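You operate a simulated robot arm through the tools that you are given. There is no shell and no other tool. Be economical: measure what you need, move in short steps, check, and stop when the job is done.

You run a simulated robot arm. Do the job below in one go: nothing can be reset, and whatever is moved stays where it is left.

## Task
Take the dark red cone from the top of the wooden desk and put it on the top of the pale green table. Take the black spindle cover from the top of the wooden desk and put it on top of the brown box. Put the white-ended spool on the top of the wooden desk away on the top of the side bench. Fetch the deep light green tray and set it on top of the bagged white garment. Stack the white box that says "bobbins" from the top of the side bench on top of the white box labelled "white bobbins". Switch the switch of head one on. Take the yellow cone from the bottom shelf of the teal cart and put it on the folding table in front of the white rest. Any order will do. Set down upright: white-ended spool.

Only the result counts: the job must be done as asked and must still hold three seconds after the hand-in. Knocking over, shifting, dropping, spilling or breaking anything else fails it. Lids that push on must go on centred and level and be pressed home; caps that screw on are set level and turned clockwise until they are tight.

## Robot
A 6-joint arm with a two-finger gripper on a trunk, on a base that drives. Base frame: it is fixed to the floor where the robot stands at the start and does not move with it; the origin is under the middle of the robot, x ahead of it, y to its left, z up. Readings come in m, degrees, newtons and seconds.
With the tool pointing down near the work surface it reaches from about 0.24 to 0.78 m from the robot's upright axis, wherever it stands. Its first joint turns from -166.0 to 166.0 degrees. Places, roughly: bagged white garment (15x20x3 cm) [-2.7, 2.5, 0.2]; black spindle cover (3x3x8 cm) [0.4, -0.8, 0.8]; brown box [0.5, -1, 0.75]; dark red cone (7x6x13 cm) [0.5, -0.2, 0.8]; deep light green tray (15x8x5 cm) [-1.9, -2.2, 0.8]; folding table in front of the white rest (18x38 cm [-2.02, 3.66, 0.68]; switch of head one [-2.2, -0.5, 1.4]; top of the pale green table (84x22 cm) [-1.96, 2.38, 0.76]; top of the side bench [-1.2, -3.5, 0.8]; white box [-1.25, -3.5, 0.75]; white-ended spool (4x4x7 cm) [0.6, -1.4, 0.8]; yellow cone (7x6x13 cm) [-2.7, 3.1, 0.2]. Payload 3.43 kg.
Tool frame: the origin (TCP) lies between the finger pads and is the grasp point; the fingertips stand 0.02 m ahead of it; z points along the fingers, y is the line along which they close. The gripper opens to 0.19 m. The gripper's body begins 0.248 m behind the TCP.
Orientation is that of the tool frame in the base frame, as a unit quaternion [w, x, y, z]. With the fingers straight down and closing along the base's y, the tool's x points along the base's -x, its y along +y and its z along -z.

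## Interface
- The arm moves only by the tool step_arm. Its argument "targets" is a list of rows, each an object of numbers (a shift or turn left out is 0, a gripper value left out holds the last): "dx", "dy", "dz": the shift along the base's x, y, z in cm; "rx", "ry", "rz": the turn, a rotation vector about the base's x, y, z in degrees; "fingers": the opening, from 0 (shut) to 1 (fully open). In form: [{"dx": .., "dy": .., "dz": .., "rx": .., "ry": .., "rz": .., "fingers": ..}, ...]. A call has 1 to 20 rows; each row is the pose to reach, as a shift and turn from the pose commanded when the call began. A row lasts 0.2 s, in which the tool goes at most 0.05 m and 8.6 degrees; a call with a longer step from one row to the next is refused whole, and so is a gripper value outside its range. Where a pose cannot be reached the arm comes as near as it can. A force on the tool above 40 N (or 10 N above the force at the start of the call, whichever is more), or a blocked arm, ends the call early, and 0.2 s more pass. The fingers move at their own pace (about 0.153 m/s each) and stop on an object; they squeeze with about 35 N. The grip force told is the motor's: it shows also when the fingers shut on nothing. Time passes only in rows, and 0.2 s behind the last, so rows that repeat a pose let the fingers close. The reply holds the time, the measured pose of the TCP, the force on the tool along the base axes, the opening and the grip force, in the units named above and with some noise, with the torque about the TCP (base axes, N m) and any sound that the robot's microphone picked up.
- Cameras (640 x 400 px; columns grow to the right, rows downward): "scene" is now at [0.0211, 0.1366, 1.6297]; the picture's right is [-0.88, -0.48, 0.00], its down [-0.31, 0.57, -0.76] and it looks along [0.36, -0.67, -0.65] (base axes); focal length 260 px, centre (320, 200). "wrist" rides on the gripper at [0.07, -0.008, -0.288] in the tool frame; the picture's right is [0.12, 0.99, 0.00], its down [-0.96, 0.12, -0.25] and it looks along [-0.25, 0.03, 0.97] (tool axes); focal length 261 px, centre (320, 200). There is no depth. A picture from a camera that has moved, and an enlarged one, comes with that camera's place and axes in the base frame and with its lens.
- snapshot(camera): a new picture of that camera. No time passes.
- slide_trunk(by): slides the trunk up (or, below 0, down) by that many m; the arm and the scene camera ride with it, the base frame stays. It gives what a move gives, with no picture.
- drive_base(legs): drives the robot by 1 to 6 legs, each [ahead, turn to the left] in m and degrees, along the robot's own axes; the way and the turn of a leg run together, so that a leg with both is an arc; at most 1.5 m and 180 degrees a leg. The arm and the cameras ride along, it lands a little off, and it stops where it bumps. It gives what a move gives.
- turn_head(pan, tilt): turns the head with the scene camera to pan (to the left, within 120 degrees either way) and tilt (down, from -29 to 69), counted from straight ahead of the robot. It gives what a move gives.
- close_up(camera, box): a new picture of the part [left, top, right, bottom] of that camera's present view, enlarged. No time passes.
- sign_off(): hands the job in; it is judged then, once.

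Work in short steps. Places have to be worked out from the pictures, the camera data and where the tool is seen: move nearer, look again, correct. Check each grasp and each placing, and mend what went wrong. You have 196 turns and 174 pictures in all, those below and enlarged ones among them. Open the gripper and draw the arm clear of the work before you hand the job in, unless the task says otherwise.

The tools are called after "Call:" by a JSON object that holds its "method" and its "body". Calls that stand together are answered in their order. step_arm: Moves the arm, as the interface text tells. Its arguments: {"type":"object","properties":{"targets":{"type":"array","items":{"type":"object","properties":{"dx":{"type":"number"},"dy":{"type":"number"},"dz":{"type":"number"},"rx":{"type":"number"},"ry":{"type":"number"},"rz":{"type":"number"},"fingers":{"type":"number"}}}}},"required":["targets"]} The other tools are called the same way: slide_trunk (by) slides the trunk up or down; drive_base (legs) drives the base; turn_head (pan, tilt) turns the head that bears the scene camera; snapshot (camera) takes a picture; close_up (camera, box) takes an enlarged picture of a part of a camera's view; sign_off () hands the job in.

At the start:

```text
clock: 0.0
tcp_pos: [0.1487, -0.6578, 1.101]
tool_rot: [0.001, -0.001, 1.0, 0.0]
force: [-0.5, -0.4, 0.9]
ft_torque: [0.03, 0.03, -0.01]
finger_gap: 0.1901
finger_force: 0.0
trunk travel left (down, up): [-0.2, 0.24]
robot x, y, heading: [-0.0005, 0.0025, -0.2]
head pan, tilt: [-61.6, 40.8]
```

scene: 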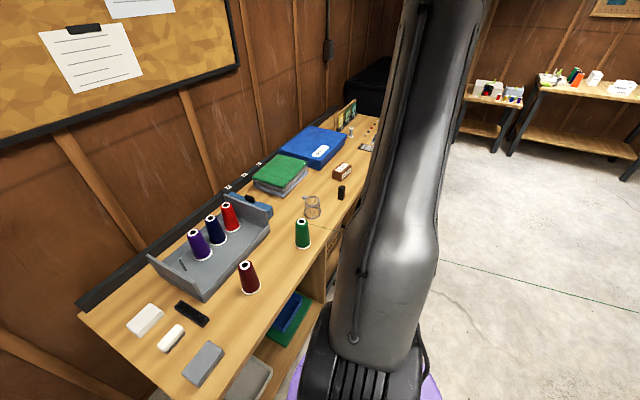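
wrist: 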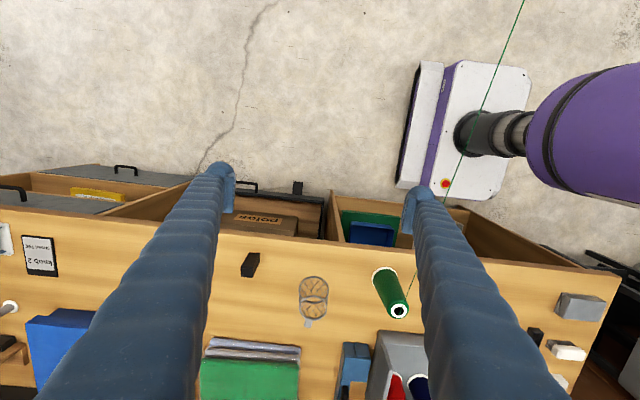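

I start by looking around the room to map furniture and free floor.

Call:
{"method": "turn_head", "body": {"pan": 100, "tilt": 20}}

Call:
{"method": "snapshot", "body": {"camera": "scene"}}

Call:
{"method": "turn_head", "body": {"pan": -115, "tilt": 20}}

Call:
{"method": "snapshot", "body": {"camera": "scene"}}

Call:
{"method": "turn_head", "body": {"pan": -20, "tilt": 50}}

Call:
{"method": "snapshot", "body": {"camera": "scene"}}

```text
clock: 2.5
tcp_pos: [0.1482, -0.6577, 1.1016]
tool_rot: [0.0, -0.001, 1.0, 0.0]
force: [-0.2, -0.7, -0.2]
ft_torque: [-0.01, 0.0, 0.0]
finger_gap: 0.1902
finger_force: 0.0
trunk travel left (down, up): [-0.2, 0.24]
robot x, y, heading: [-0.0033, -0.001, 0.1]
head pan, tilt: [100.0, 20.0]
```

```text
171 pictures are left
camera scene: at [-0.0352, 0.3026, 1.6623], right [0.98, 0.17, 0.0], down [0.06, -0.34, -0.94], along [-0.16, 0.93, -0.34], focal length 260 px, centre (320, 200)
```

scene: 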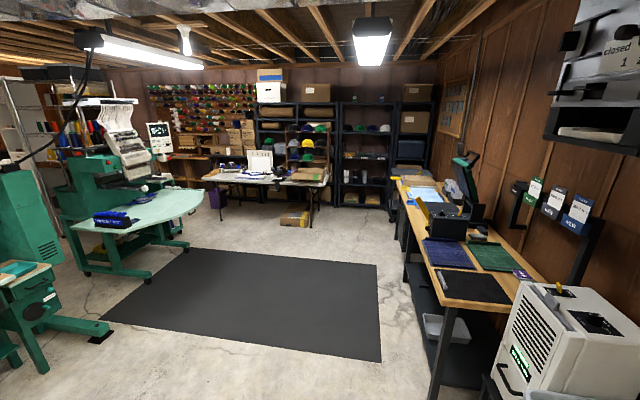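

```text
clock: 5.6
tcp_pos: [0.148, -0.6577, 1.1003]
tool_rot: [0.0, -0.001, 1.0, 0.0]
force: [-0.3, 0.1, 0.6]
ft_torque: [-0.01, 0.01, -0.03]
finger_gap: 0.1901
finger_force: 0.1
trunk travel left (down, up): [-0.2, 0.24]
robot x, y, heading: [0.0035, -0.002, -0.1]
head pan, tilt: [-115.0, 20.0]
```

```text
170 pictures are left
camera scene: at [-0.0584, 0.1265, 1.6623], right [-0.91, 0.42, 0.0], down [0.14, 0.31, -0.94], along [-0.4, -0.85, -0.34], focal length 260 px, centre (320, 200)
```

scene: 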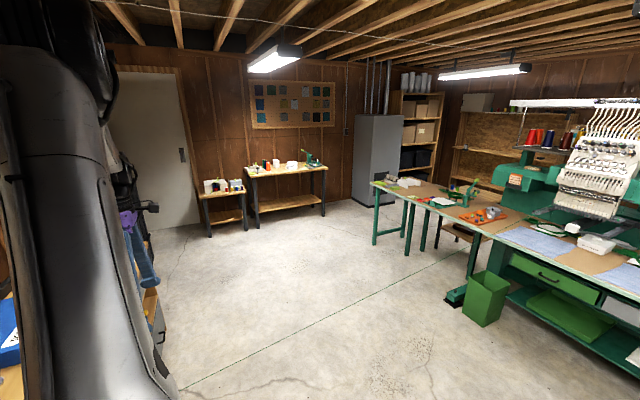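

```text
clock: 7.3
tcp_pos: [0.1483, -0.6562, 1.1005]
tool_rot: [-0.001, -0.002, 1.0, 0.0]
force: [0.3, 0.2, 0.0]
ft_torque: [-0.03, -0.04, 0.01]
finger_gap: 0.19
finger_force: 0.0
trunk travel left (down, up): [-0.2, 0.24]
robot x, y, heading: [0.0022, -0.0016, 0.0]
head pan, tilt: [-20.0, 50.0]
```

```text
169 pictures are left
camera scene: at [0.0533, 0.1845, 1.6167], right [-0.34, -0.94, 0.0], down [-0.72, 0.26, -0.64], along [0.6, -0.22, -0.77], focal length 260 px, centre (320, 200)
```

scene: 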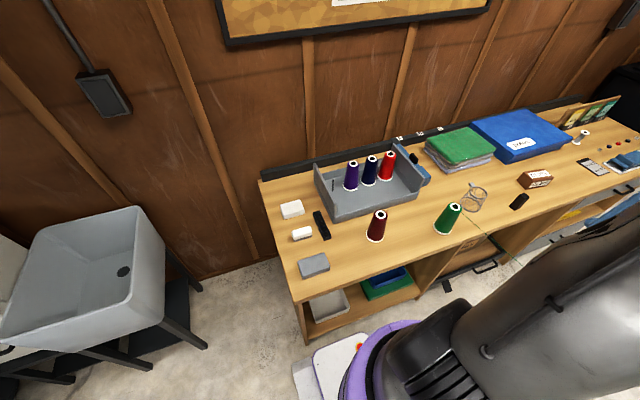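

The dark red cone is at about (0.495, -0.205), base at z≈0.75. I move the arm above it and look through the wrist camera.

Call:
{"method": "step_arm", "body": {"targets": [{"dx": 2.89, "dy": 3.77, "dz": -0.8}, {"dx": 5.78, "dy": 7.54, "dz": -1.6}, {"dx": 8.67, "dy": 11.3, "dz": -2.5}, {"dx": 11.56, "dy": 15.07, "dz": -3.3}, {"dx": 14.45, "dy": 18.8, "dz": -4.1}, {"dx": 17.35, "dy": 22.6, "dz": -5}, {"dx": 20.2, "dy": 26.4, "dz": -5.8}, {"dx": 23.1, "dy": 30.1, "dz": -6.6}, {"dx": 26, "dy": 33.9, "dz": -7.5}, {"dx": 28.9, "dy": 37.7, "dz": -8.3}, {"dx": 31.8, "dy": 41.4, "dz": -9.1}, {"dx": 34.7, "dy": 45.2, "dz": -10, "fingers": 0.7}]}}

Call:
{"method": "snapshot", "body": {"camera": "wrist"}}

Call:
{"method": "snapshot", "body": {"camera": "scene"}}

```text
clock: 9.9
tcp_pos: [0.4961, -0.2024, 1.0022]
tool_rot: [0.0, -0.001, 1.0, -0.001]
force: [-0.1, -0.5, 0.1]
ft_torque: [0.0, 0.04, 0.01]
finger_gap: 0.1329
finger_force: 0.1
trunk travel left (down, up): [-0.2, 0.24]
robot x, y, heading: [-0.0003, 0.0002, -0.1]
head pan, tilt: [-20.0, 50.0]
```

```text
168 pictures are left
camera wrist: at [0.4261, -0.2112, 1.2893], right [-0.12, 0.99, 0.0], down [0.96, 0.12, 0.25], along [0.24, 0.03, -0.97], focal length 261 px, centre (320, 200)
```

wrist: 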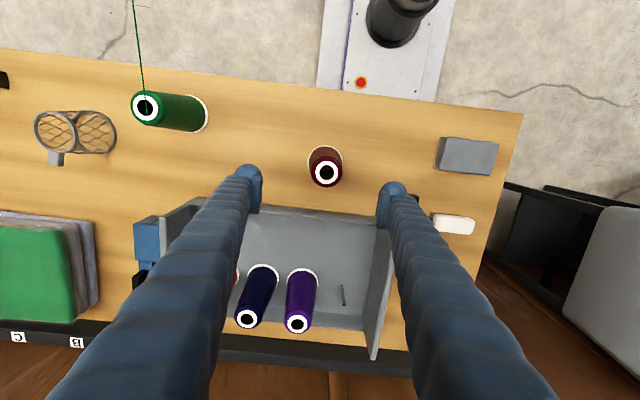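

```text
167 pictures are left
camera scene: at [0.0545, 0.1847, 1.6166], right [-0.34, -0.94, 0.0], down [-0.72, 0.26, -0.64], along [0.6, -0.22, -0.77], focal length 260 px, centre (320, 200)
```

scene: 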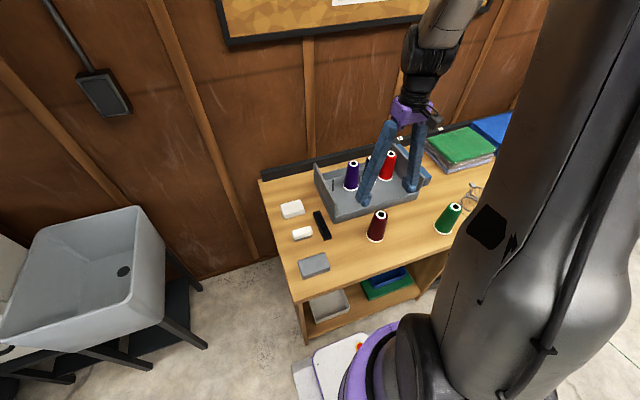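

The wrist view puts the cone at about (0.478, -0.195). I shift there, descend to TCP z≈0.795 and close.

Call:
{"method": "step_arm", "body": {"targets": [{"dx": -1.8, "dy": 0.7, "dz": -3}, {"dx": -1.8, "dy": 0.7, "dz": -7.5}, {"dx": -1.8, "dy": 0.7, "dz": -12}, {"dx": -1.8, "dy": 0.7, "dz": -16.5}, {"dx": -1.8, "dy": 0.7, "dz": -20.2}, {"dx": -1.8, "dy": 0.7, "dz": -20.2}, {"dx": -1.8, "dy": 0.7, "dz": -20.2, "fingers": 0.5}, {"dx": -1.8, "dy": 0.7, "dz": -20.2, "fingers": 0.2}, {"dx": -1.8, "dy": 0.7, "dz": -20.2, "fingers": 0.1}, {"dx": -1.8, "dy": 0.7, "dz": -20.2, "fingers": 0.1}]}}

Call:
{"method": "snapshot", "body": {"camera": "wrist"}}

```text
clock: 12.1
tcp_pos: [0.4771, -0.1986, 0.8001]
tool_rot: [-0.001, -0.001, 1.0, -0.001]
force: [0.9, 0.1, -0.7]
ft_torque: [-0.02, 0.01, 0.0]
finger_gap: 0.064
finger_force: 34.7
trunk travel left (down, up): [-0.2, 0.24]
robot x, y, heading: [0.0, 0.0003, -0.1]
head pan, tilt: [-20.0, 50.0]
```

```text
166 pictures are left
camera wrist: at [0.4078, -0.2067, 1.0877], right [-0.12, 0.99, 0.0], down [0.96, 0.12, 0.25], along [0.24, 0.03, -0.97], focal length 261 px, centre (320, 200)
```

wrist: 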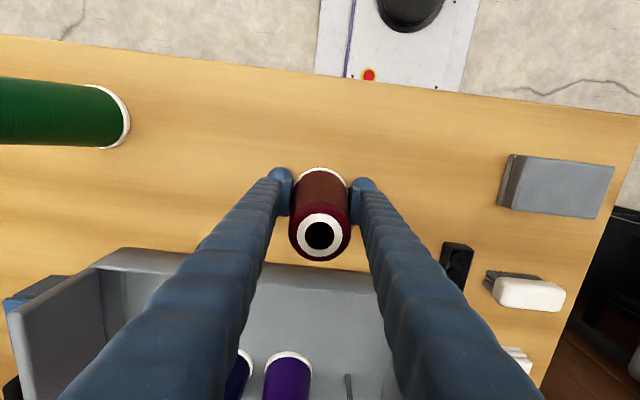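

The grip holds (gap 64 mm). I lift straight up, then draw the cone in towards the robot and look.

Call:
{"method": "step_arm", "body": {"targets": [{"dz": 4}, {"dz": 8.5}, {"dz": 13}, {"dz": 17.5}, {"dz": 22}, {"dz": 25}, {"dx": -2, "dy": 4, "dz": 25}, {"dx": -4, "dy": 8, "dz": 25}, {"dx": -6, "dy": 12, "dz": 25}, {"dx": -7, "dy": 16, "dz": 25}, {"dx": -8, "dy": 20, "dz": 25}]}}

Call:
{"method": "snapshot", "body": {"camera": "scene"}}

```text
clock: 14.5
tcp_pos: [0.3949, 0.0014, 1.047]
tool_rot: [-0.007, 0.0, 1.0, 0.0]
force: [1.1, 0.9, -1.1]
ft_torque: [-0.04, 0.09, 0.01]
finger_gap: 0.0637
finger_force: 34.1
trunk travel left (down, up): [-0.2, 0.24]
robot x, y, heading: [-0.001, 0.0004, -0.1]
head pan, tilt: [-20.0, 50.0]
```

```text
165 pictures are left
camera scene: at [0.0553, 0.1855, 1.6165], right [-0.33, -0.94, 0.0], down [-0.72, 0.26, -0.64], along [0.6, -0.21, -0.77], focal length 260 px, centre (320, 200)
```

scene: 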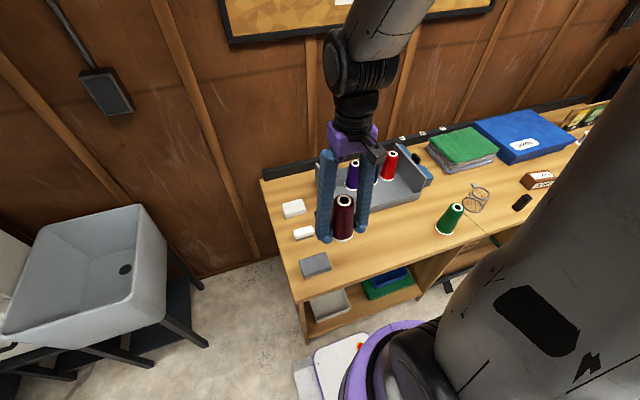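

Cone held. I back off the desk, turn left and drive towards the pale green table.

Call:
{"method": "drive_base", "body": {"legs": [[-0.4, 0], [0, 110], [1.2, 0], [1.0, 0]]}}

Call:
{"method": "turn_head", "body": {"pan": 60, "tilt": 35}}

Call:
{"method": "snapshot", "body": {"camera": "scene"}}

```text
clock: 22.1
tcp_pos: [-0.2514, 0.3683, 1.0384]
tool_rot: [-0.015, -0.569, 0.822, -0.012]
force: [1.0, -0.5, -1.3]
ft_torque: [0.01, 0.46, -0.03]
finger_gap: 0.0634
finger_force: 34.8
trunk travel left (down, up): [-0.2, 0.24]
robot x, y, heading: [-0.34, -0.0211, 71.5]
head pan, tilt: [-20.0, 50.0]
stopped in leg 2: the robot was blocked; the commanded pose is now the measured one
```

```text
clock: 23.6
tcp_pos: [-0.2541, 0.3678, 1.0394]
tool_rot: [-0.014, -0.57, 0.822, -0.013]
force: [1.0, 0.9, -1.7]
ft_torque: [0.03, -0.01, 0.0]
finger_gap: 0.0633
finger_force: 34.6
trunk travel left (down, up): [-0.2, 0.24]
robot x, y, heading: [-0.3419, -0.0158, 71.7]
head pan, tilt: [60.0, 35.0]
```

```text
164 pictures are left
camera scene: at [-0.5031, 0.097, 1.6184], right [0.83, -0.56, 0.0], down [-0.42, -0.62, -0.66], along [0.37, 0.55, -0.75], focal length 260 px, centre (320, 200)
```

scene: 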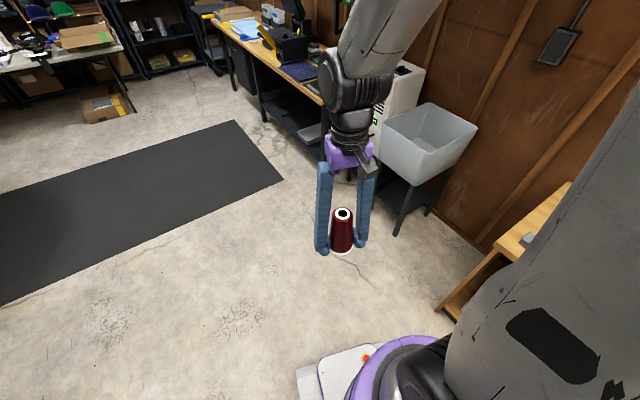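

The turn was blocked at 71°; I check what is around, especially behind and to the left.

Call:
{"method": "snapshot", "body": {"camera": "scene"}}

Call:
{"method": "turn_head", "body": {"pan": -110, "tilt": 60}}

```text
163 pictures are left
camera scene: at [-0.5031, 0.097, 1.6184], right [0.83, -0.56, 0.0], down [-0.42, -0.62, -0.66], along [0.37, 0.55, -0.75], focal length 260 px, centre (320, 200)
```

scene: 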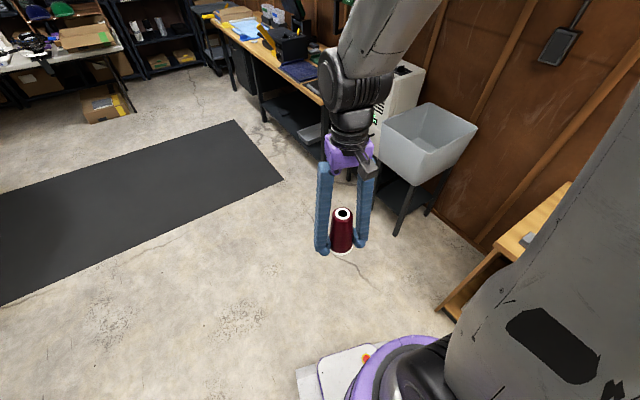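

```text
clock: 26.2
tcp_pos: [-0.2547, 0.3669, 1.0393]
tool_rot: [-0.013, -0.57, 0.822, -0.013]
force: [-0.2, -0.3, -1.6]
ft_torque: [-0.03, 0.01, 0.02]
finger_gap: 0.0634
finger_force: 34.5
trunk travel left (down, up): [-0.2, 0.24]
robot x, y, heading: [-0.3428, -0.0178, 71.5]
head pan, tilt: [-110.0, 60.0]
```

Call:
{"method": "snapshot", "body": {"camera": "scene"}}

```text
162 pictures are left
camera scene: at [-0.503, 0.0972, 1.6188], right [0.83, -0.56, 0.0], down [-0.42, -0.62, -0.66], along [0.37, 0.55, -0.75], focal length 260 px, centre (320, 200)
```

scene: 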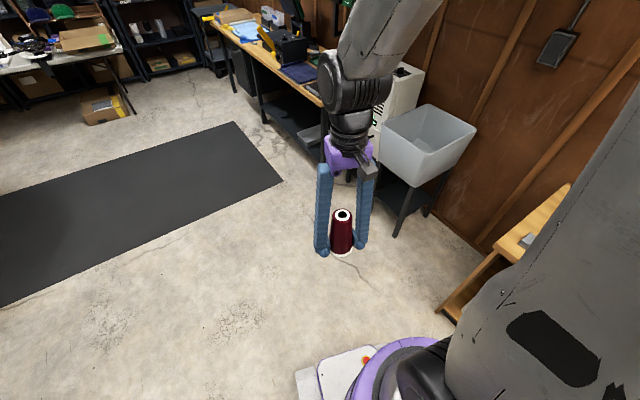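

The head reads moved but the view has not changed, so perhaps it only updates with a next step. I test with a small forward drive and a fresh picture.

Call:
{"method": "drive_base", "body": {"legs": [[0.2, 0]]}}

Call:
{"method": "snapshot", "body": {"camera": "scene"}}

```text
clock: 28.1
tcp_pos: [-0.1937, 0.5586, 1.039]
tool_rot: [-0.014, -0.572, 0.82, -0.012]
force: [0.4, -0.1, -1.9]
ft_torque: [-0.06, -0.01, 0.06]
finger_gap: 0.0629
finger_force: 35.4
trunk travel left (down, up): [-0.2, 0.24]
robot x, y, heading: [-0.2811, 0.1749, 72.3]
head pan, tilt: [-110.0, 60.0]
```

```text
161 pictures are left
camera scene: at [-0.4407, 0.2873, 1.6185], right [0.83, -0.56, 0.0], down [-0.42, -0.62, -0.66], along [0.37, 0.55, -0.75], focal length 260 px, centre (320, 200)
```

scene: 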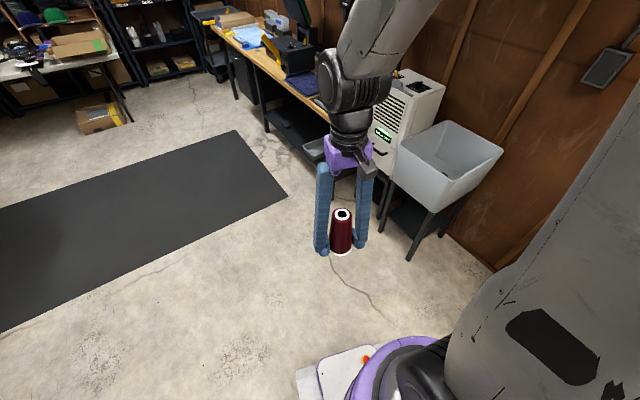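

Driving works but the head seems stuck. I command the head again, to a nearby angle, then to one away from the arm.

Call:
{"method": "turn_head", "body": {"pan": 0, "tilt": 30}}

Call:
{"method": "drive_base", "body": {"legs": [[0, 10]]}}

Call:
{"method": "snapshot", "body": {"camera": "scene"}}

```text
clock: 30.0
tcp_pos: [-0.1938, 0.558, 1.0399]
tool_rot: [-0.012, -0.571, 0.821, -0.012]
force: [0.4, 0.2, -1.1]
ft_torque: [0.04, -0.01, -0.02]
finger_gap: 0.0631
finger_force: 35.0
trunk travel left (down, up): [-0.2, 0.24]
robot x, y, heading: [-0.279, 0.1715, 72.1]
head pan, tilt: [0.0, 30.0]
```

```text
clock: 31.3
tcp_pos: [-0.2618, 0.5698, 1.0399]
tool_rot: [-0.013, -0.64, 0.768, -0.014]
force: [0.3, 0.5, -1.0]
ft_torque: [-0.08, 0.05, -0.01]
finger_gap: 0.0632
finger_force: 35.1
trunk travel left (down, up): [-0.2, 0.24]
robot x, y, heading: [-0.2703, 0.1679, 82.0]
head pan, tilt: [0.0, 30.0]
```

```text
160 pictures are left
camera scene: at [-0.4679, 0.275, 1.6462], right [0.99, -0.14, 0.0], down [-0.07, -0.5, -0.87], along [0.12, 0.86, -0.5], focal length 260 px, centre (320, 200)
```

scene: 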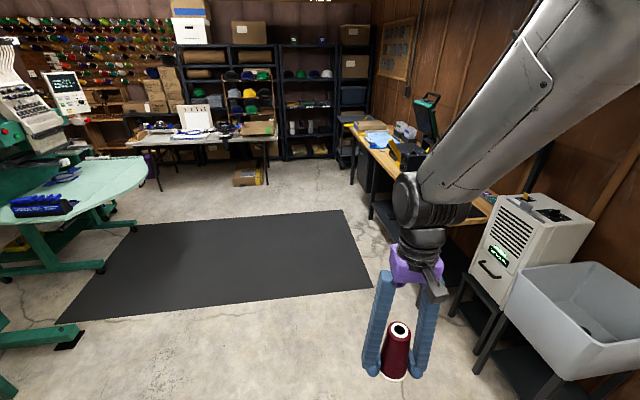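

The head responds again. I continue turning left and drive to about (-1.05, 2.2) beside the pale green table.

Call:
{"method": "drive_base", "body": {"legs": [[0, 29], [1.1, 0], [1.07, 0]]}}

Call:
{"method": "turn_head", "body": {"pan": 60, "tilt": 35}}

Call:
{"method": "snapshot", "body": {"camera": "scene"}}

```text
clock: 48.0
tcp_pos: [-1.1725, 2.5624, 1.0419]
tool_rot: [0.009, 0.803, -0.596, 0.016]
force: [0.3, 0.6, -1.4]
ft_torque: [-0.02, -0.01, -0.02]
finger_gap: 0.0622
finger_force: 35.2
trunk travel left (down, up): [-0.2, 0.24]
robot x, y, heading: [-0.9976, 2.204, 109.0]
head pan, tilt: [0.0, 30.0]
```

```text
clock: 49.3
tcp_pos: [-1.1724, 2.5617, 1.0427]
tool_rot: [0.009, 0.802, -0.597, 0.017]
force: [0.2, 0.1, -2.5]
ft_torque: [0.01, -0.01, 0.04]
finger_gap: 0.0619
finger_force: 34.7
trunk travel left (down, up): [-0.2, 0.24]
robot x, y, heading: [-0.9999, 2.2058, 109.2]
head pan, tilt: [60.0, 35.0]
```

```text
159 pictures are left
camera scene: at [-1.2788, 2.1371, 1.6404], right [0.19, 0.98, 0.0], down [0.56, -0.11, -0.82], along [-0.8, 0.16, -0.57], focal length 260 px, centre (320, 200)
```

scene: 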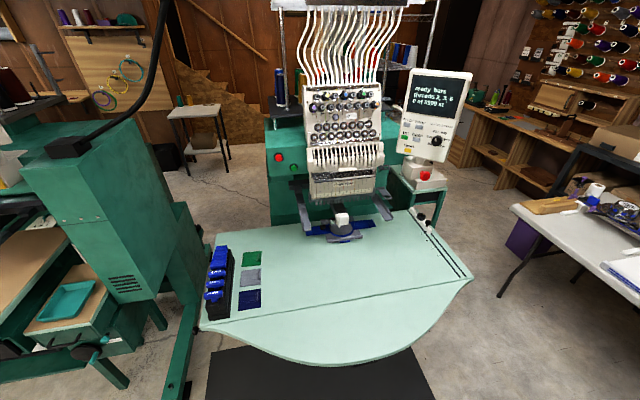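

The table's rear part (behind the seam at x≈-1.83) is where the free 84×22 area is; I'll place at about (-1.93, 2.38). I turn to face the table and drive in 0.3 m.

Call:
{"method": "drive_base", "body": {"legs": [[0, 71], [0.28, 0]]}}

Call:
{"method": "turn_head", "body": {"pan": 0, "tilt": 45}}

Call:
{"method": "snapshot", "body": {"camera": "scene"}}

```text
clock: 54.1
tcp_pos: [-1.4016, 2.1787, 1.0433]
tool_rot: [-0.001, 0.999, -0.044, 0.018]
force: [0.8, 2.5, -1.9]
ft_torque: [-0.58, -0.05, 0.0]
finger_gap: 0.0617
finger_force: 35.1
trunk travel left (down, up): [-0.2, 0.24]
robot x, y, heading: [-1.0013, 2.2623, 177.9]
head pan, tilt: [60.0, 35.0]
stopped in leg 1: the robot was blocked; the commanded pose is now the measured one
```

```text
clock: 55.4
tcp_pos: [-1.4024, 2.1756, 1.0424]
tool_rot: [-0.001, 0.999, -0.043, 0.017]
force: [-0.7, 1.0, -2.3]
ft_torque: [-0.03, -0.01, -0.01]
finger_gap: 0.0616
finger_force: 34.7
trunk travel left (down, up): [-0.2, 0.24]
robot x, y, heading: [-1.0017, 2.2582, 177.8]
head pan, tilt: [0.0, 45.0]
```

```text
158 pictures are left
camera scene: at [-1.0721, 2.0557, 1.6256], right [0.03, 1.0, 0.0], down [0.71, -0.02, -0.71], along [-0.71, 0.02, -0.71], focal length 260 px, centre (320, 200)
```

scene: 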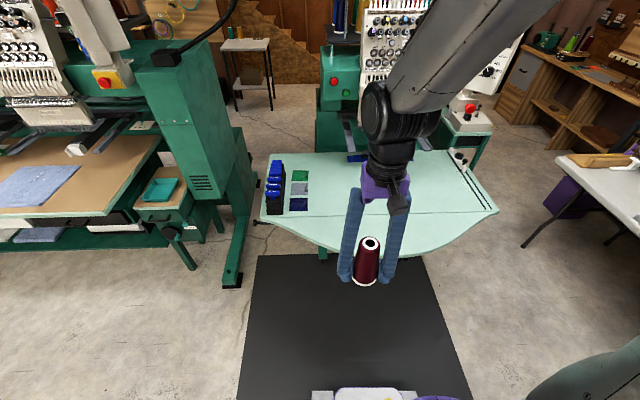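

Heading is 178° and the path ahead is open; I drive the 0.28 m in.

Call:
{"method": "drive_base", "body": {"legs": [[0.28, 0]]}}

Call:
{"method": "snapshot", "body": {"camera": "scene"}}

Call:
{"method": "snapshot", "body": {"camera": "wrist"}}

```text
clock: 57.9
tcp_pos: [-1.6861, 2.1901, 1.0425]
tool_rot: [-0.002, 0.999, -0.047, 0.019]
force: [-0.3, -0.3, -1.9]
ft_torque: [0.04, -0.04, 0.02]
finger_gap: 0.0612
finger_force: 35.1
trunk travel left (down, up): [-0.2, 0.24]
robot x, y, heading: [-1.2857, 2.2711, 177.3]
head pan, tilt: [0.0, 45.0]
```

```text
157 pictures are left
camera scene: at [-1.3575, 2.067, 1.6256], right [0.04, 1.0, 0.0], down [0.71, -0.03, -0.71], along [-0.71, 0.03, -0.71], focal length 260 px, centre (320, 200)
```

scene: 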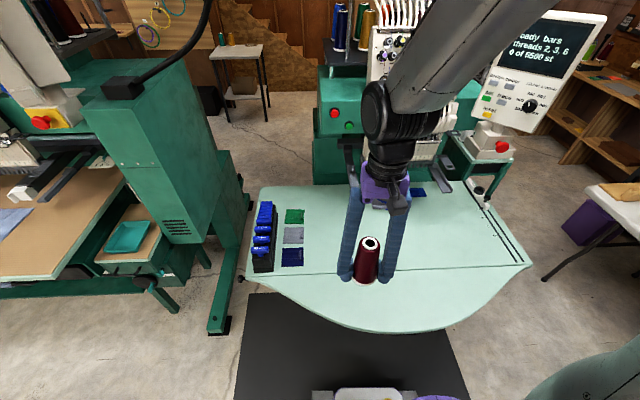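

```text
156 pictures are left
camera wrist: at [-1.6259, 2.1921, 1.3314], right [0.02, -1.0, 0.0], down [-0.98, -0.02, 0.21], along [-0.21, 0.0, -0.98], focal length 261 px, centre (320, 200)
```

wrist: 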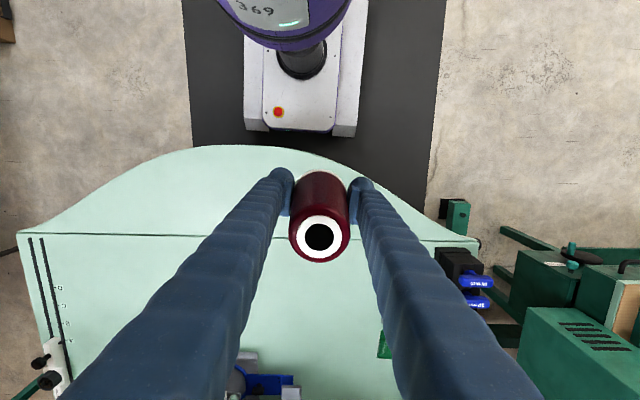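

Holding well. I move over (-1.93, 2.30), levelling the 2° tool tilt, and go down to TCP z≈0.83.

Call:
{"method": "step_arm", "body": {"targets": [{"dx": -4, "dy": 2, "ry": 1}, {"dx": -8, "dy": 4, "ry": 2.2}, {"dx": -12, "dy": 6, "ry": 2.2}, {"dx": -16, "dy": 8, "ry": 2.2}, {"dx": -20, "dy": 9.5, "ry": 2.2}, {"dx": -24.4, "dy": 11, "ry": 2.2}, {"dx": -24.4, "dy": 11, "ry": 2.2, "dz": -4}, {"dx": -24.4, "dy": 11, "ry": 2.2, "dz": -8}, {"dx": -24.4, "dy": 11, "ry": 2.2, "dz": -12}, {"dx": -24.4, "dy": 11, "ry": 2.2, "dz": -16}, {"dx": -24.4, "dy": 11, "ry": 2.2, "dz": -20}]}}

Call:
{"method": "close_up", "body": {"camera": "scene", "box": [300, 120, 460, 320]}}

```text
clock: 60.3
tcp_pos: [-1.9299, 2.3031, 0.8418]
tool_rot: [0.0, 0.999, -0.047, 0.0]
force: [0.2, -0.9, -1.7]
ft_torque: [-0.01, -0.07, 0.01]
finger_gap: 0.0592
finger_force: 35.0
trunk travel left (down, up): [-0.2, 0.24]
robot x, y, heading: [-1.2865, 2.2713, 177.6]
head pan, tilt: [0.0, 45.0]
```

```text
2.00 times, centred on (380, 220) of scene
camera zoom: at [-1.3588, 2.0671, 1.6255], right [0.04, 1.0, 0.0], down [0.71, -0.03, -0.71], along [-0.71, 0.03, -0.71], focal length 520 px, centre (200, 160)
```

zoom: 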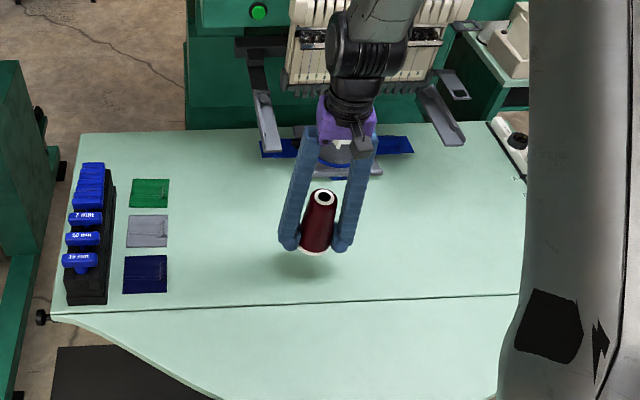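

A few cm remain above the table. I lower in small steps until contact is felt.

Call:
{"method": "step_arm", "body": {"targets": [{"dz": -0.7}, {"dz": -1.4}, {"dz": -2.0}, {"dz": -2.5}, {"dz": -3.0}, {"dz": -3.4}]}}

Call:
{"method": "close_up", "body": {"camera": "scene", "box": [340, 180, 420, 280]}}

```text
clock: 61.7
tcp_pos: [-1.9302, 2.3012, 0.8073]
tool_rot: [-0.001, 0.999, -0.047, 0.0]
force: [-0.7, 0.5, -1.1]
ft_torque: [-0.02, 0.0, 0.02]
finger_gap: 0.0587
finger_force: 34.4
trunk travel left (down, up): [-0.2, 0.24]
robot x, y, heading: [-1.2875, 2.2691, 177.6]
head pan, tilt: [0.0, 45.0]
```

```text
4.00 times, centred on (380, 230) of scene
camera zoom: at [-1.358, 2.0671, 1.6256], right [0.04, 1.0, 0.0], down [0.71, -0.03, -0.71], along [-0.71, 0.03, -0.71], focal length 1039 px, centre (80, 80)
```

zoom: 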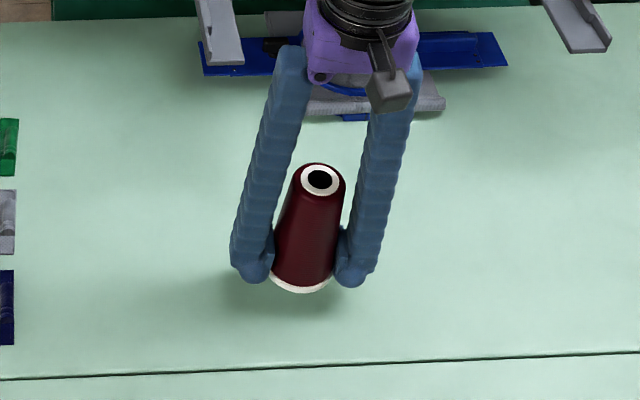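

Still slightly above. I keep lowering in small steps.

Call:
{"method": "step_arm", "body": {"targets": [{"dz": -0.4}, {"dz": -0.8}, {"dz": -1.2}, {"dz": -1.6}, {"dz": -1.6}]}}

Call:
{"method": "close_up", "body": {"camera": "scene", "box": [340, 180, 420, 280]}}

```text
clock: 62.9
tcp_pos: [-1.9309, 2.2998, 0.7908]
tool_rot: [-0.001, 0.999, -0.047, -0.001]
force: [-0.7, -0.8, -2.1]
ft_torque: [0.0, -0.01, -0.04]
finger_gap: 0.0588
finger_force: 34.7
trunk travel left (down, up): [-0.2, 0.24]
robot x, y, heading: [-1.2869, 2.2721, 177.4]
head pan, tilt: [0.0, 45.0]
```

```text
4.00 times, centred on (380, 230) of scene
camera zoom: at [-1.3578, 2.0671, 1.6256], right [0.04, 1.0, 0.0], down [0.71, -0.03, -0.71], along [-0.71, 0.03, -0.71], focal length 1039 px, centre (80, 80)
```

zoom: 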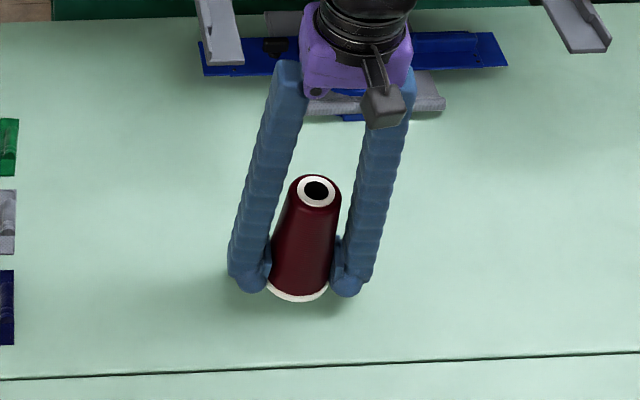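

No contact yet; down a little further.

Call:
{"method": "step_arm", "body": {"targets": [{"dz": -0.3}, {"dz": -0.6}, {"dz": -0.9}, {"dz": -1.2}, {"dz": -1.5}]}}

Call:
{"method": "close_up", "body": {"camera": "scene", "box": [340, 180, 420, 280]}}

```text
clock: 64.1
tcp_pos: [-1.9297, 2.3003, 0.7774]
tool_rot: [-0.001, 0.999, -0.046, -0.001]
force: [0.2, 0.5, -1.5]
ft_torque: [0.05, -0.02, 0.07]
finger_gap: 0.0585
finger_force: 34.8
trunk travel left (down, up): [-0.2, 0.24]
robot x, y, heading: [-1.2852, 2.2756, 177.7]
head pan, tilt: [0.0, 45.0]
```

```text
4.00 times, centred on (380, 230) of scene
camera zoom: at [-1.3579, 2.0671, 1.6256], right [0.04, 1.0, 0.0], down [0.71, -0.03, -0.71], along [-0.71, 0.03, -0.71], focal length 1039 px, centre (80, 80)
```

zoom: 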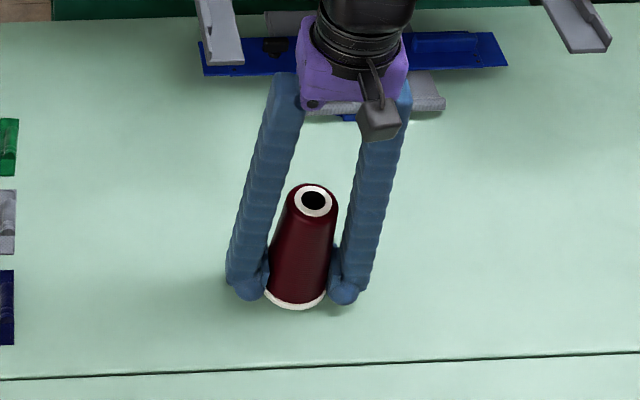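

Call:
{"method": "step_arm", "body": {"targets": [{"dz": -0.3}, {"dz": -0.6}, {"dz": -0.9}, {"dz": -1.2}, {"dz": -1.5}]}}

Call:
{"method": "close_up", "body": {"camera": "scene", "box": [340, 180, 420, 280]}}

```text
clock: 64.9
tcp_pos: [-1.9294, 2.3, 0.7733]
tool_rot: [-0.002, 0.999, -0.047, -0.003]
force: [5.5, -2.7, 22.4]
ft_torque: [-0.07, -0.12, -0.2]
finger_gap: 0.0586
finger_force: 34.8
trunk travel left (down, up): [-0.2, 0.24]
robot x, y, heading: [-1.2843, 2.275, 177.5]
head pan, tilt: [0.0, 45.0]
stopped in row 4: the force on the tool passed its limit at 46 N (the readings are from after the stop); the commanded pose is now the measured one
```

```text
4.00 times, centred on (380, 230) of scene
camera zoom: at [-1.3555, 2.0667, 1.6258], right [0.04, 1.0, 0.0], down [0.71, -0.03, -0.71], along [-0.71, 0.03, -0.71], focal length 1039 px, centre (80, 80)
```

zoom: 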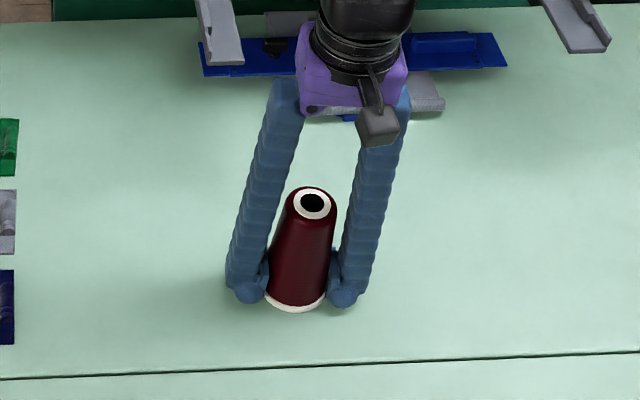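

Contact felt at TCP z 0.773. I relieve slightly, open, and draw straight up.

Call:
{"method": "step_arm", "body": {"targets": [{"dz": 0.2}, {"dz": 0.2, "fingers": 0.4}, {"dz": 0.2, "fingers": 0.55}, {"dz": 0.2, "fingers": 0.7}, {"dz": 4}, {"dz": 8.5}, {"dz": 13}, {"dz": 17.5}, {"dz": 22}, {"dz": 26}]}}

Call:
{"method": "snapshot", "body": {"camera": "scene"}}

```text
clock: 67.1
tcp_pos: [-1.9315, 2.3016, 1.0321]
tool_rot: [-0.002, 0.999, -0.048, -0.003]
force: [-1.0, -0.1, 0.4]
ft_torque: [0.0, 0.02, -0.01]
finger_gap: 0.133
finger_force: 0.0
trunk travel left (down, up): [-0.2, 0.24]
robot x, y, heading: [-1.2858, 2.2687, 177.4]
head pan, tilt: [0.0, 45.0]
```

```text
150 pictures are left
camera scene: at [-1.3566, 2.0671, 1.6256], right [0.04, 1.0, 0.0], down [0.71, -0.03, -0.71], along [-0.71, 0.03, -0.71], focal length 260 px, centre (320, 200)
```

scene: 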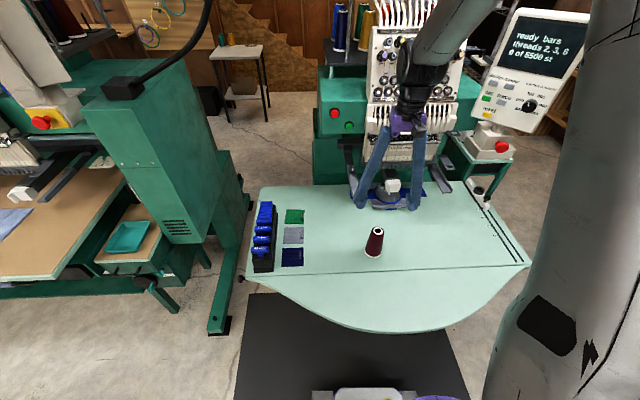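

Dark red cone stands upright on the table. I retract the arm, back away and turn to look at the cart and folding table.

Call:
{"method": "step_arm", "body": {"targets": [{"dx": 4.5}, {"dx": 9}, {"dx": 13.5}, {"dx": 18, "dy": -2}, {"dx": 22, "dy": -4, "fingers": 0.4}, {"dx": 26, "dy": -4}]}}

Call:
{"method": "drive_base", "body": {"legs": [[-0.6, 0], [0, -60]]}}

Call:
{"method": "turn_head", "body": {"pan": 20, "tilt": 30}}

Call:
{"method": "snapshot", "body": {"camera": "scene"}}

```text
clock: 68.5
tcp_pos: [-1.6695, 2.2596, 1.033]
tool_rot: [-0.001, 0.999, -0.048, -0.002]
force: [-0.4, 0.8, 0.4]
ft_torque: [0.0, 0.04, 0.0]
finger_gap: 0.0759
finger_force: 0.0
trunk travel left (down, up): [-0.2, 0.24]
robot x, y, heading: [-1.2862, 2.2721, 177.7]
head pan, tilt: [0.0, 45.0]
```

```text
clock: 77.2
tcp_pos: [-0.8987, 2.5735, 1.0318]
tool_rot: [-0.003, 0.842, -0.539, -0.001]
force: [-1.8, -0.2, -0.1]
ft_torque: [0.18, -0.35, 0.01]
finger_gap: 0.0758
finger_force: 0.0
trunk travel left (down, up): [-0.2, 0.24]
robot x, y, heading: [-0.7327, 2.2264, 117.8]
head pan, tilt: [0.0, 45.0]
stopped in leg 2: the robot was blocked; the commanded pose is now the measured one
```

```text
clock: 78.0
tcp_pos: [-0.8967, 2.5739, 1.0322]
tool_rot: [-0.002, 0.842, -0.539, -0.002]
force: [0.6, 0.0, 0.2]
ft_torque: [0.0, -0.01, -0.01]
finger_gap: 0.0756
finger_force: 0.1
trunk travel left (down, up): [-0.2, 0.24]
robot x, y, heading: [-0.7352, 2.228, 118.0]
head pan, tilt: [20.0, 30.0]
```

```text
149 pictures are left
camera scene: at [-0.9778, 2.1742, 1.6482], right [0.67, 0.74, 0.0], down [0.37, -0.34, -0.87], along [-0.64, 0.58, -0.5], focal length 260 px, centre (320, 200)
```

scene: 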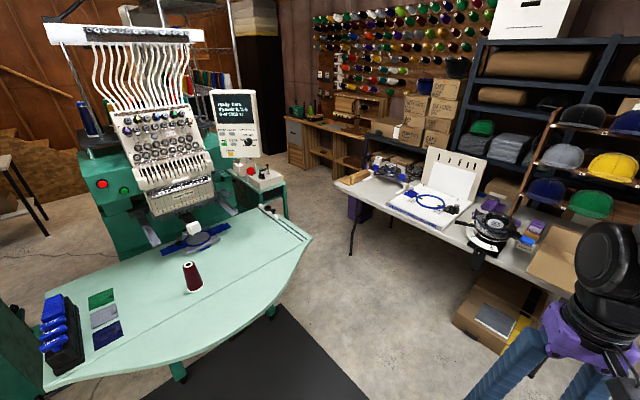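

The cart sits under the machine's control panel, reachable through the gap between the green table and the folding table. I drive 0.9 m ahead, then turn left to face -x.

Call:
{"method": "drive_base", "body": {"legs": [[0.9, 0], [0, 62]]}}

Call:
{"method": "turn_head", "body": {"pan": 0, "tilt": 35}}

Call:
{"method": "snapshot", "body": {"camera": "scene"}}

```text
clock: 87.3
tcp_pos: [-1.5241, 3.1411, 1.032]
tool_rot: [-0.001, 0.987, -0.16, -0.003]
force: [-0.4, 1.9, -0.5]
ft_torque: [-0.37, 0.11, 0.0]
finger_gap: 0.076
finger_force: 0.1
trunk travel left (down, up): [-0.2, 0.24]
robot x, y, heading: [-1.1452, 3.0642, 166.3]
head pan, tilt: [20.0, 30.0]
stopped in leg 2: the robot was blocked; the commanded pose is now the measured one
```

```text
clock: 88.2
tcp_pos: [-1.5249, 3.1382, 1.0308]
tool_rot: [-0.001, 0.987, -0.161, -0.003]
force: [-0.4, 0.1, -0.4]
ft_torque: [0.01, 0.0, -0.01]
finger_gap: 0.0759
finger_force: 0.0
trunk travel left (down, up): [-0.2, 0.24]
robot x, y, heading: [-1.1421, 3.0643, 166.3]
head pan, tilt: [0.0, 35.0]
```

```text
148 pictures are left
camera scene: at [-1.2615, 2.881, 1.6384], right [0.24, 0.97, 0.0], down [0.56, -0.14, -0.82], along [-0.8, 0.19, -0.57], focal length 260 px, centre (320, 200)
```

scene: 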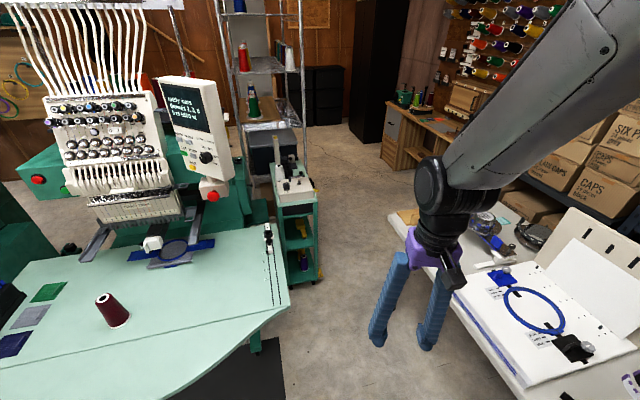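

Call:
{"method": "close_up", "body": {"camera": "scene", "box": [240, 130, 360, 310]}}

Call:
{"method": "close_up", "body": {"camera": "scene", "box": [380, 180, 640, 390]}}

```text
2.22 times, centred on (300, 220) of scene
camera zoom: at [-1.2615, 2.881, 1.6384], right [0.24, 0.97, 0.0], down [0.56, -0.14, -0.82], along [-0.8, 0.19, -0.57], focal length 577 px, centre (364, 156)
```

zoom: 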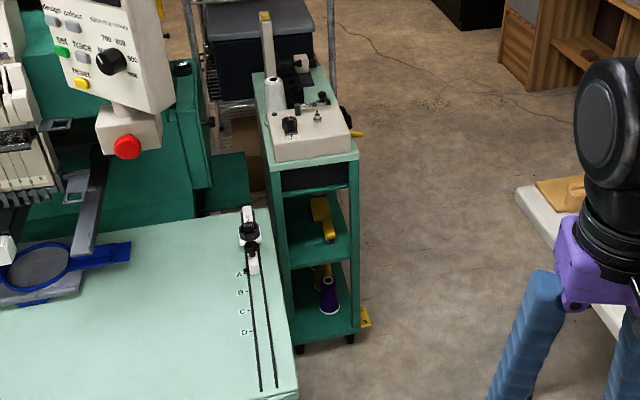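

```text
1.90 times, centred on (510, 285) of scene
camera zoom: at [-1.2615, 2.881, 1.6384], right [0.24, 0.97, 0.0], down [0.56, -0.14, -0.82], along [-0.8, 0.19, -0.57], focal length 495 px, centre (-42, 38)
```

zoom: 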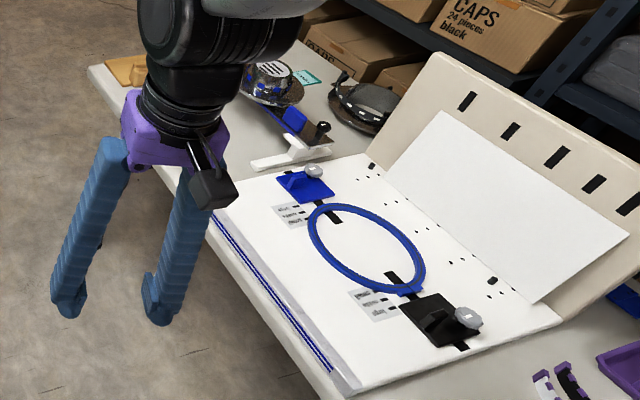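

The yellow cone stands behind a purple one on the cart's bottom shelf; the zone on the folding table is its front-left edge. I drive 0.5 m further into the gap for a better look.

Call:
{"method": "drive_base", "body": {"legs": [[0.5, 0]]}}

Call:
{"method": "turn_head", "body": {"pan": 10, "tilt": 50}}

Call:
{"method": "snapshot", "body": {"camera": "scene"}}

```text
clock: 92.0
tcp_pos: [-2.0136, 3.2562, 1.0307]
tool_rot: [-0.001, 0.987, -0.159, -0.002]
force: [0.7, 0.0, -0.2]
ft_torque: [-0.01, -0.05, 0.0]
finger_gap: 0.076
finger_force: 0.0
trunk travel left (down, up): [-0.2, 0.24]
robot x, y, heading: [-1.6348, 3.1842, 166.3]
head pan, tilt: [0.0, 35.0]
```

```text
clock: 92.8
tcp_pos: [-2.0156, 3.2559, 1.0317]
tool_rot: [-0.002, 0.987, -0.158, -0.002]
force: [0.3, 0.5, 1.4]
ft_torque: [-0.03, -0.01, 0.01]
finger_gap: 0.0758
finger_force: 0.0
trunk travel left (down, up): [-0.2, 0.24]
robot x, y, heading: [-1.6351, 3.1857, 166.4]
head pan, tilt: [10.0, 50.0]
```

```text
145 pictures are left
camera scene: at [-1.7408, 2.9839, 1.6167], right [0.06, 1.0, 0.0], down [0.76, -0.05, -0.64], along [-0.64, 0.04, -0.77], focal length 260 px, centre (320, 200)
```

scene: 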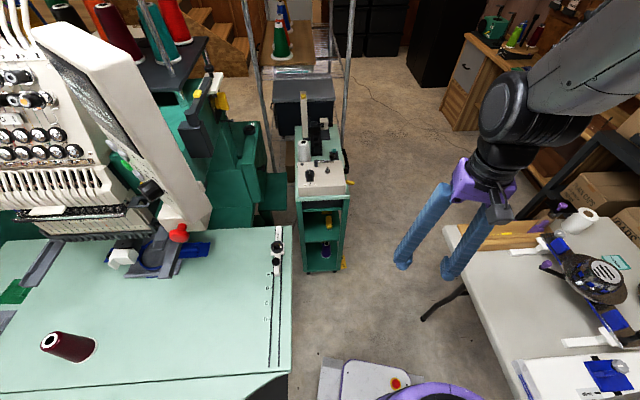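

Call:
{"method": "close_up", "body": {"camera": "scene", "box": [260, 110, 380, 290]}}

Call:
{"method": "snapshot", "body": {"camera": "wrist"}}

```text
2.22 times, centred on (320, 200) of scene
camera zoom: at [-1.7408, 2.9839, 1.6167], right [0.06, 1.0, 0.0], down [0.76, -0.05, -0.64], along [-0.64, 0.04, -0.77], focal length 577 px, centre (320, 200)
```

zoom: 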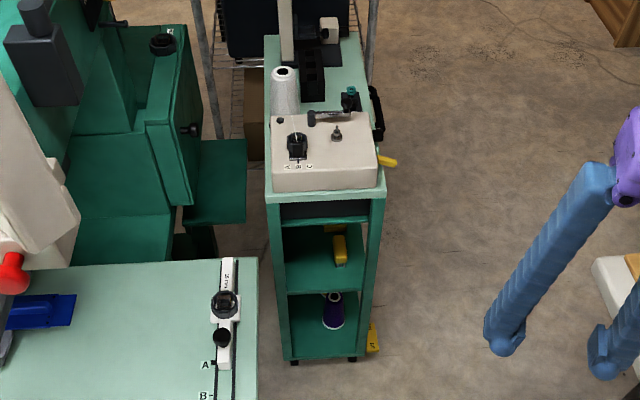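

```text
143 pictures are left
camera wrist: at [-1.9428, 3.2419, 1.3184], right [-0.2, -0.98, 0.0], down [-0.95, 0.19, 0.25], along [-0.25, 0.05, -0.97], focal length 261 px, centre (320, 200)
```

wrist: 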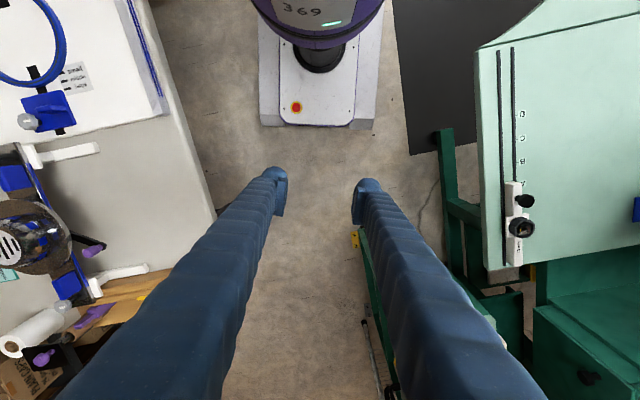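

Call:
{"method": "close_up", "body": {"camera": "wrist", "box": [320, 220, 420, 400]}}

```text
2.22 times, centred on (370, 310) of wrist
camera zoom: at [-1.9428, 3.2419, 1.3184], right [-0.2, -0.98, 0.0], down [-0.95, 0.19, 0.25], along [-0.25, 0.05, -0.97], focal length 579 px, centre (209, -44)
```

zoom: 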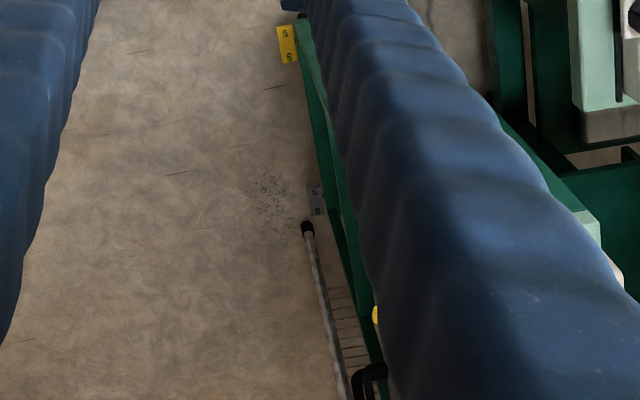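

The cart spans about x -2.87…-2.42, y 2.94…3.14, open under its middle shelf (z≈0.47). I move the robot a little closer, then use the wrist camera to inspect its +y side.

Call:
{"method": "drive_base", "body": {"legs": [[0.35, 0]]}}

Call:
{"method": "step_arm", "body": {"targets": [{"dy": 4, "rz": -8}, {"dx": -2, "dy": 8, "rz": -16}, {"dx": -5, "dy": 12, "rz": -24}, {"dx": -8, "dy": 15, "rz": -32}, {"dx": -11, "dy": 18, "rz": -40}, {"dx": -14, "dy": 21, "rz": -48}, {"dx": -18, "dy": 23, "rz": -56}, {"dx": -22, "dy": 23, "rz": -64}, {"dx": -26, "dy": 23, "rz": -72}]}}

Call:
{"method": "snapshot", "body": {"camera": "wrist"}}

Call:
{"method": "snapshot", "body": {"camera": "scene"}}

```text
clock: 95.8
tcp_pos: [-2.3602, 3.3463, 1.0318]
tool_rot: [-0.001, 0.987, -0.164, -0.003]
force: [0.0, 0.0, 0.2]
ft_torque: [-0.04, 0.0, -0.03]
finger_gap: 0.076
finger_force: 0.0
trunk travel left (down, up): [-0.2, 0.24]
robot x, y, heading: [-1.9803, 3.2707, 165.9]
head pan, tilt: [10.0, 50.0]
```

```text
clock: 97.8
tcp_pos: [-2.6231, 3.5762, 1.0333]
tool_rot: [0.003, -0.702, 0.712, 0.001]
force: [-0.1, -0.4, -1.4]
ft_torque: [0.01, -0.08, -0.04]
finger_gap: 0.0763
finger_force: 0.1
trunk travel left (down, up): [-0.2, 0.24]
robot x, y, heading: [-1.9804, 3.273, 165.7]
head pan, tilt: [10.0, 50.0]
```

```text
141 pictures are left
camera wrist: at [-2.6169, 3.5048, 1.3192], right [-0.99, -0.1, 0.0], down [-0.1, 0.96, 0.25], along [-0.02, 0.25, -0.97], focal length 261 px, centre (320, 200)
```

wrist: 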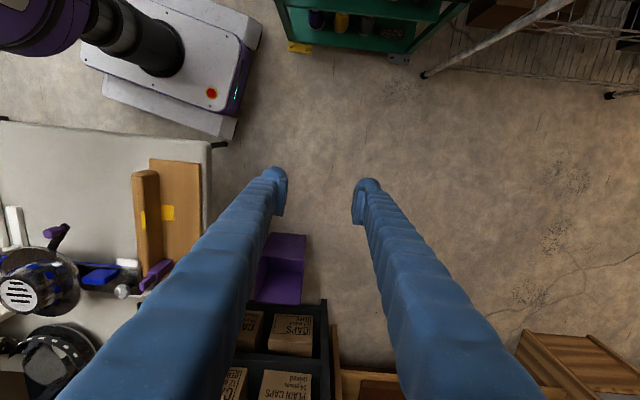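

```text
140 pictures are left
camera scene: at [-2.0915, 3.0703, 1.6165], right [0.07, 1.0, 0.0], down [0.77, -0.06, -0.64], along [-0.64, 0.05, -0.77], focal length 260 px, centre (320, 200)
```

scene: 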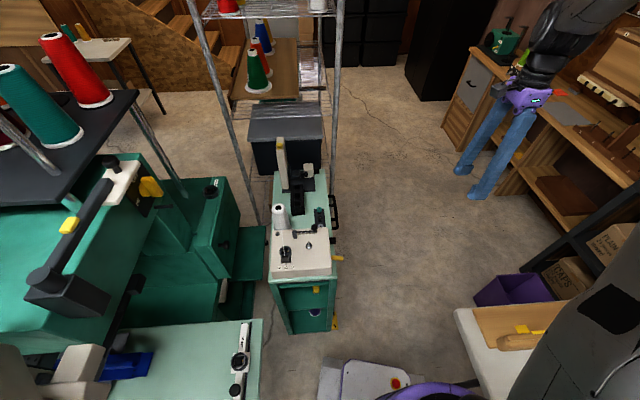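

The side shows three cones on the bottom shelf: purple, yellow, then a grey one, about 9 cm apart. I pitch the tool 45° toward the cart and come lower for a closer wrist look, opening moderately.

Call:
{"method": "step_arm", "body": {"targets": [{"rx": -7.5, "dz": -4}, {"rx": -15, "dz": -8}, {"rx": -22.5, "dz": -12}, {"rx": -30, "dz": -16}, {"rx": -37.5, "dz": -20}, {"rx": -45, "dz": -24}, {"rx": -45, "dz": -28}, {"rx": -45, "dz": -32}, {"rx": -45, "dz": -36}, {"rx": -45, "dz": -40}]}}

Call:
{"method": "snapshot", "body": {"camera": "wrist"}}

Call:
{"method": "snapshot", "body": {"camera": "scene"}}

```text
clock: 100.0
tcp_pos: [-2.6237, 3.5768, 0.6328]
tool_rot: [-0.266, -0.65, 0.658, -0.271]
force: [-0.3, 0.3, 0.1]
ft_torque: [0.01, -0.01, 0.03]
finger_gap: 0.0761
finger_force: 0.1
trunk travel left (down, up): [-0.2, 0.24]
robot x, y, heading: [-1.9814, 3.2712, 165.7]
head pan, tilt: [10.0, 50.0]
```

```text
139 pictures are left
camera wrist: at [-2.6164, 3.7289, 0.8856], right [-0.99, -0.08, 0.07], down [-0.1, 0.86, -0.5], along [-0.02, -0.51, -0.86], focal length 261 px, centre (320, 200)
```

wrist: 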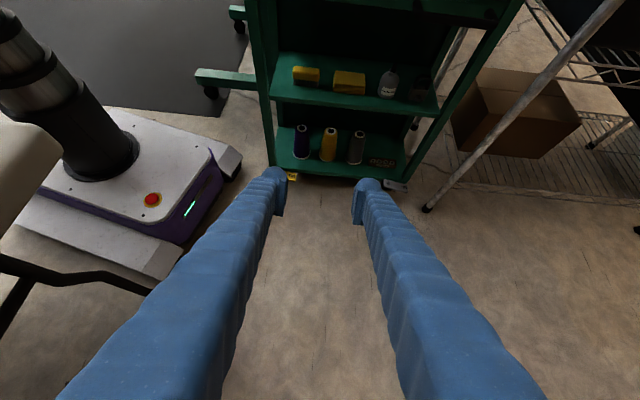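

```text
138 pictures are left
camera scene: at [-2.0911, 3.0707, 1.6166], right [0.07, 1.0, 0.0], down [0.76, -0.06, -0.64], along [-0.64, 0.05, -0.77], focal length 260 px, centre (320, 200)
```

scene: 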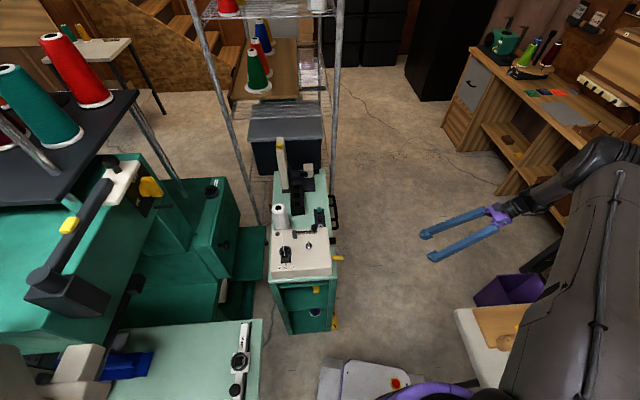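

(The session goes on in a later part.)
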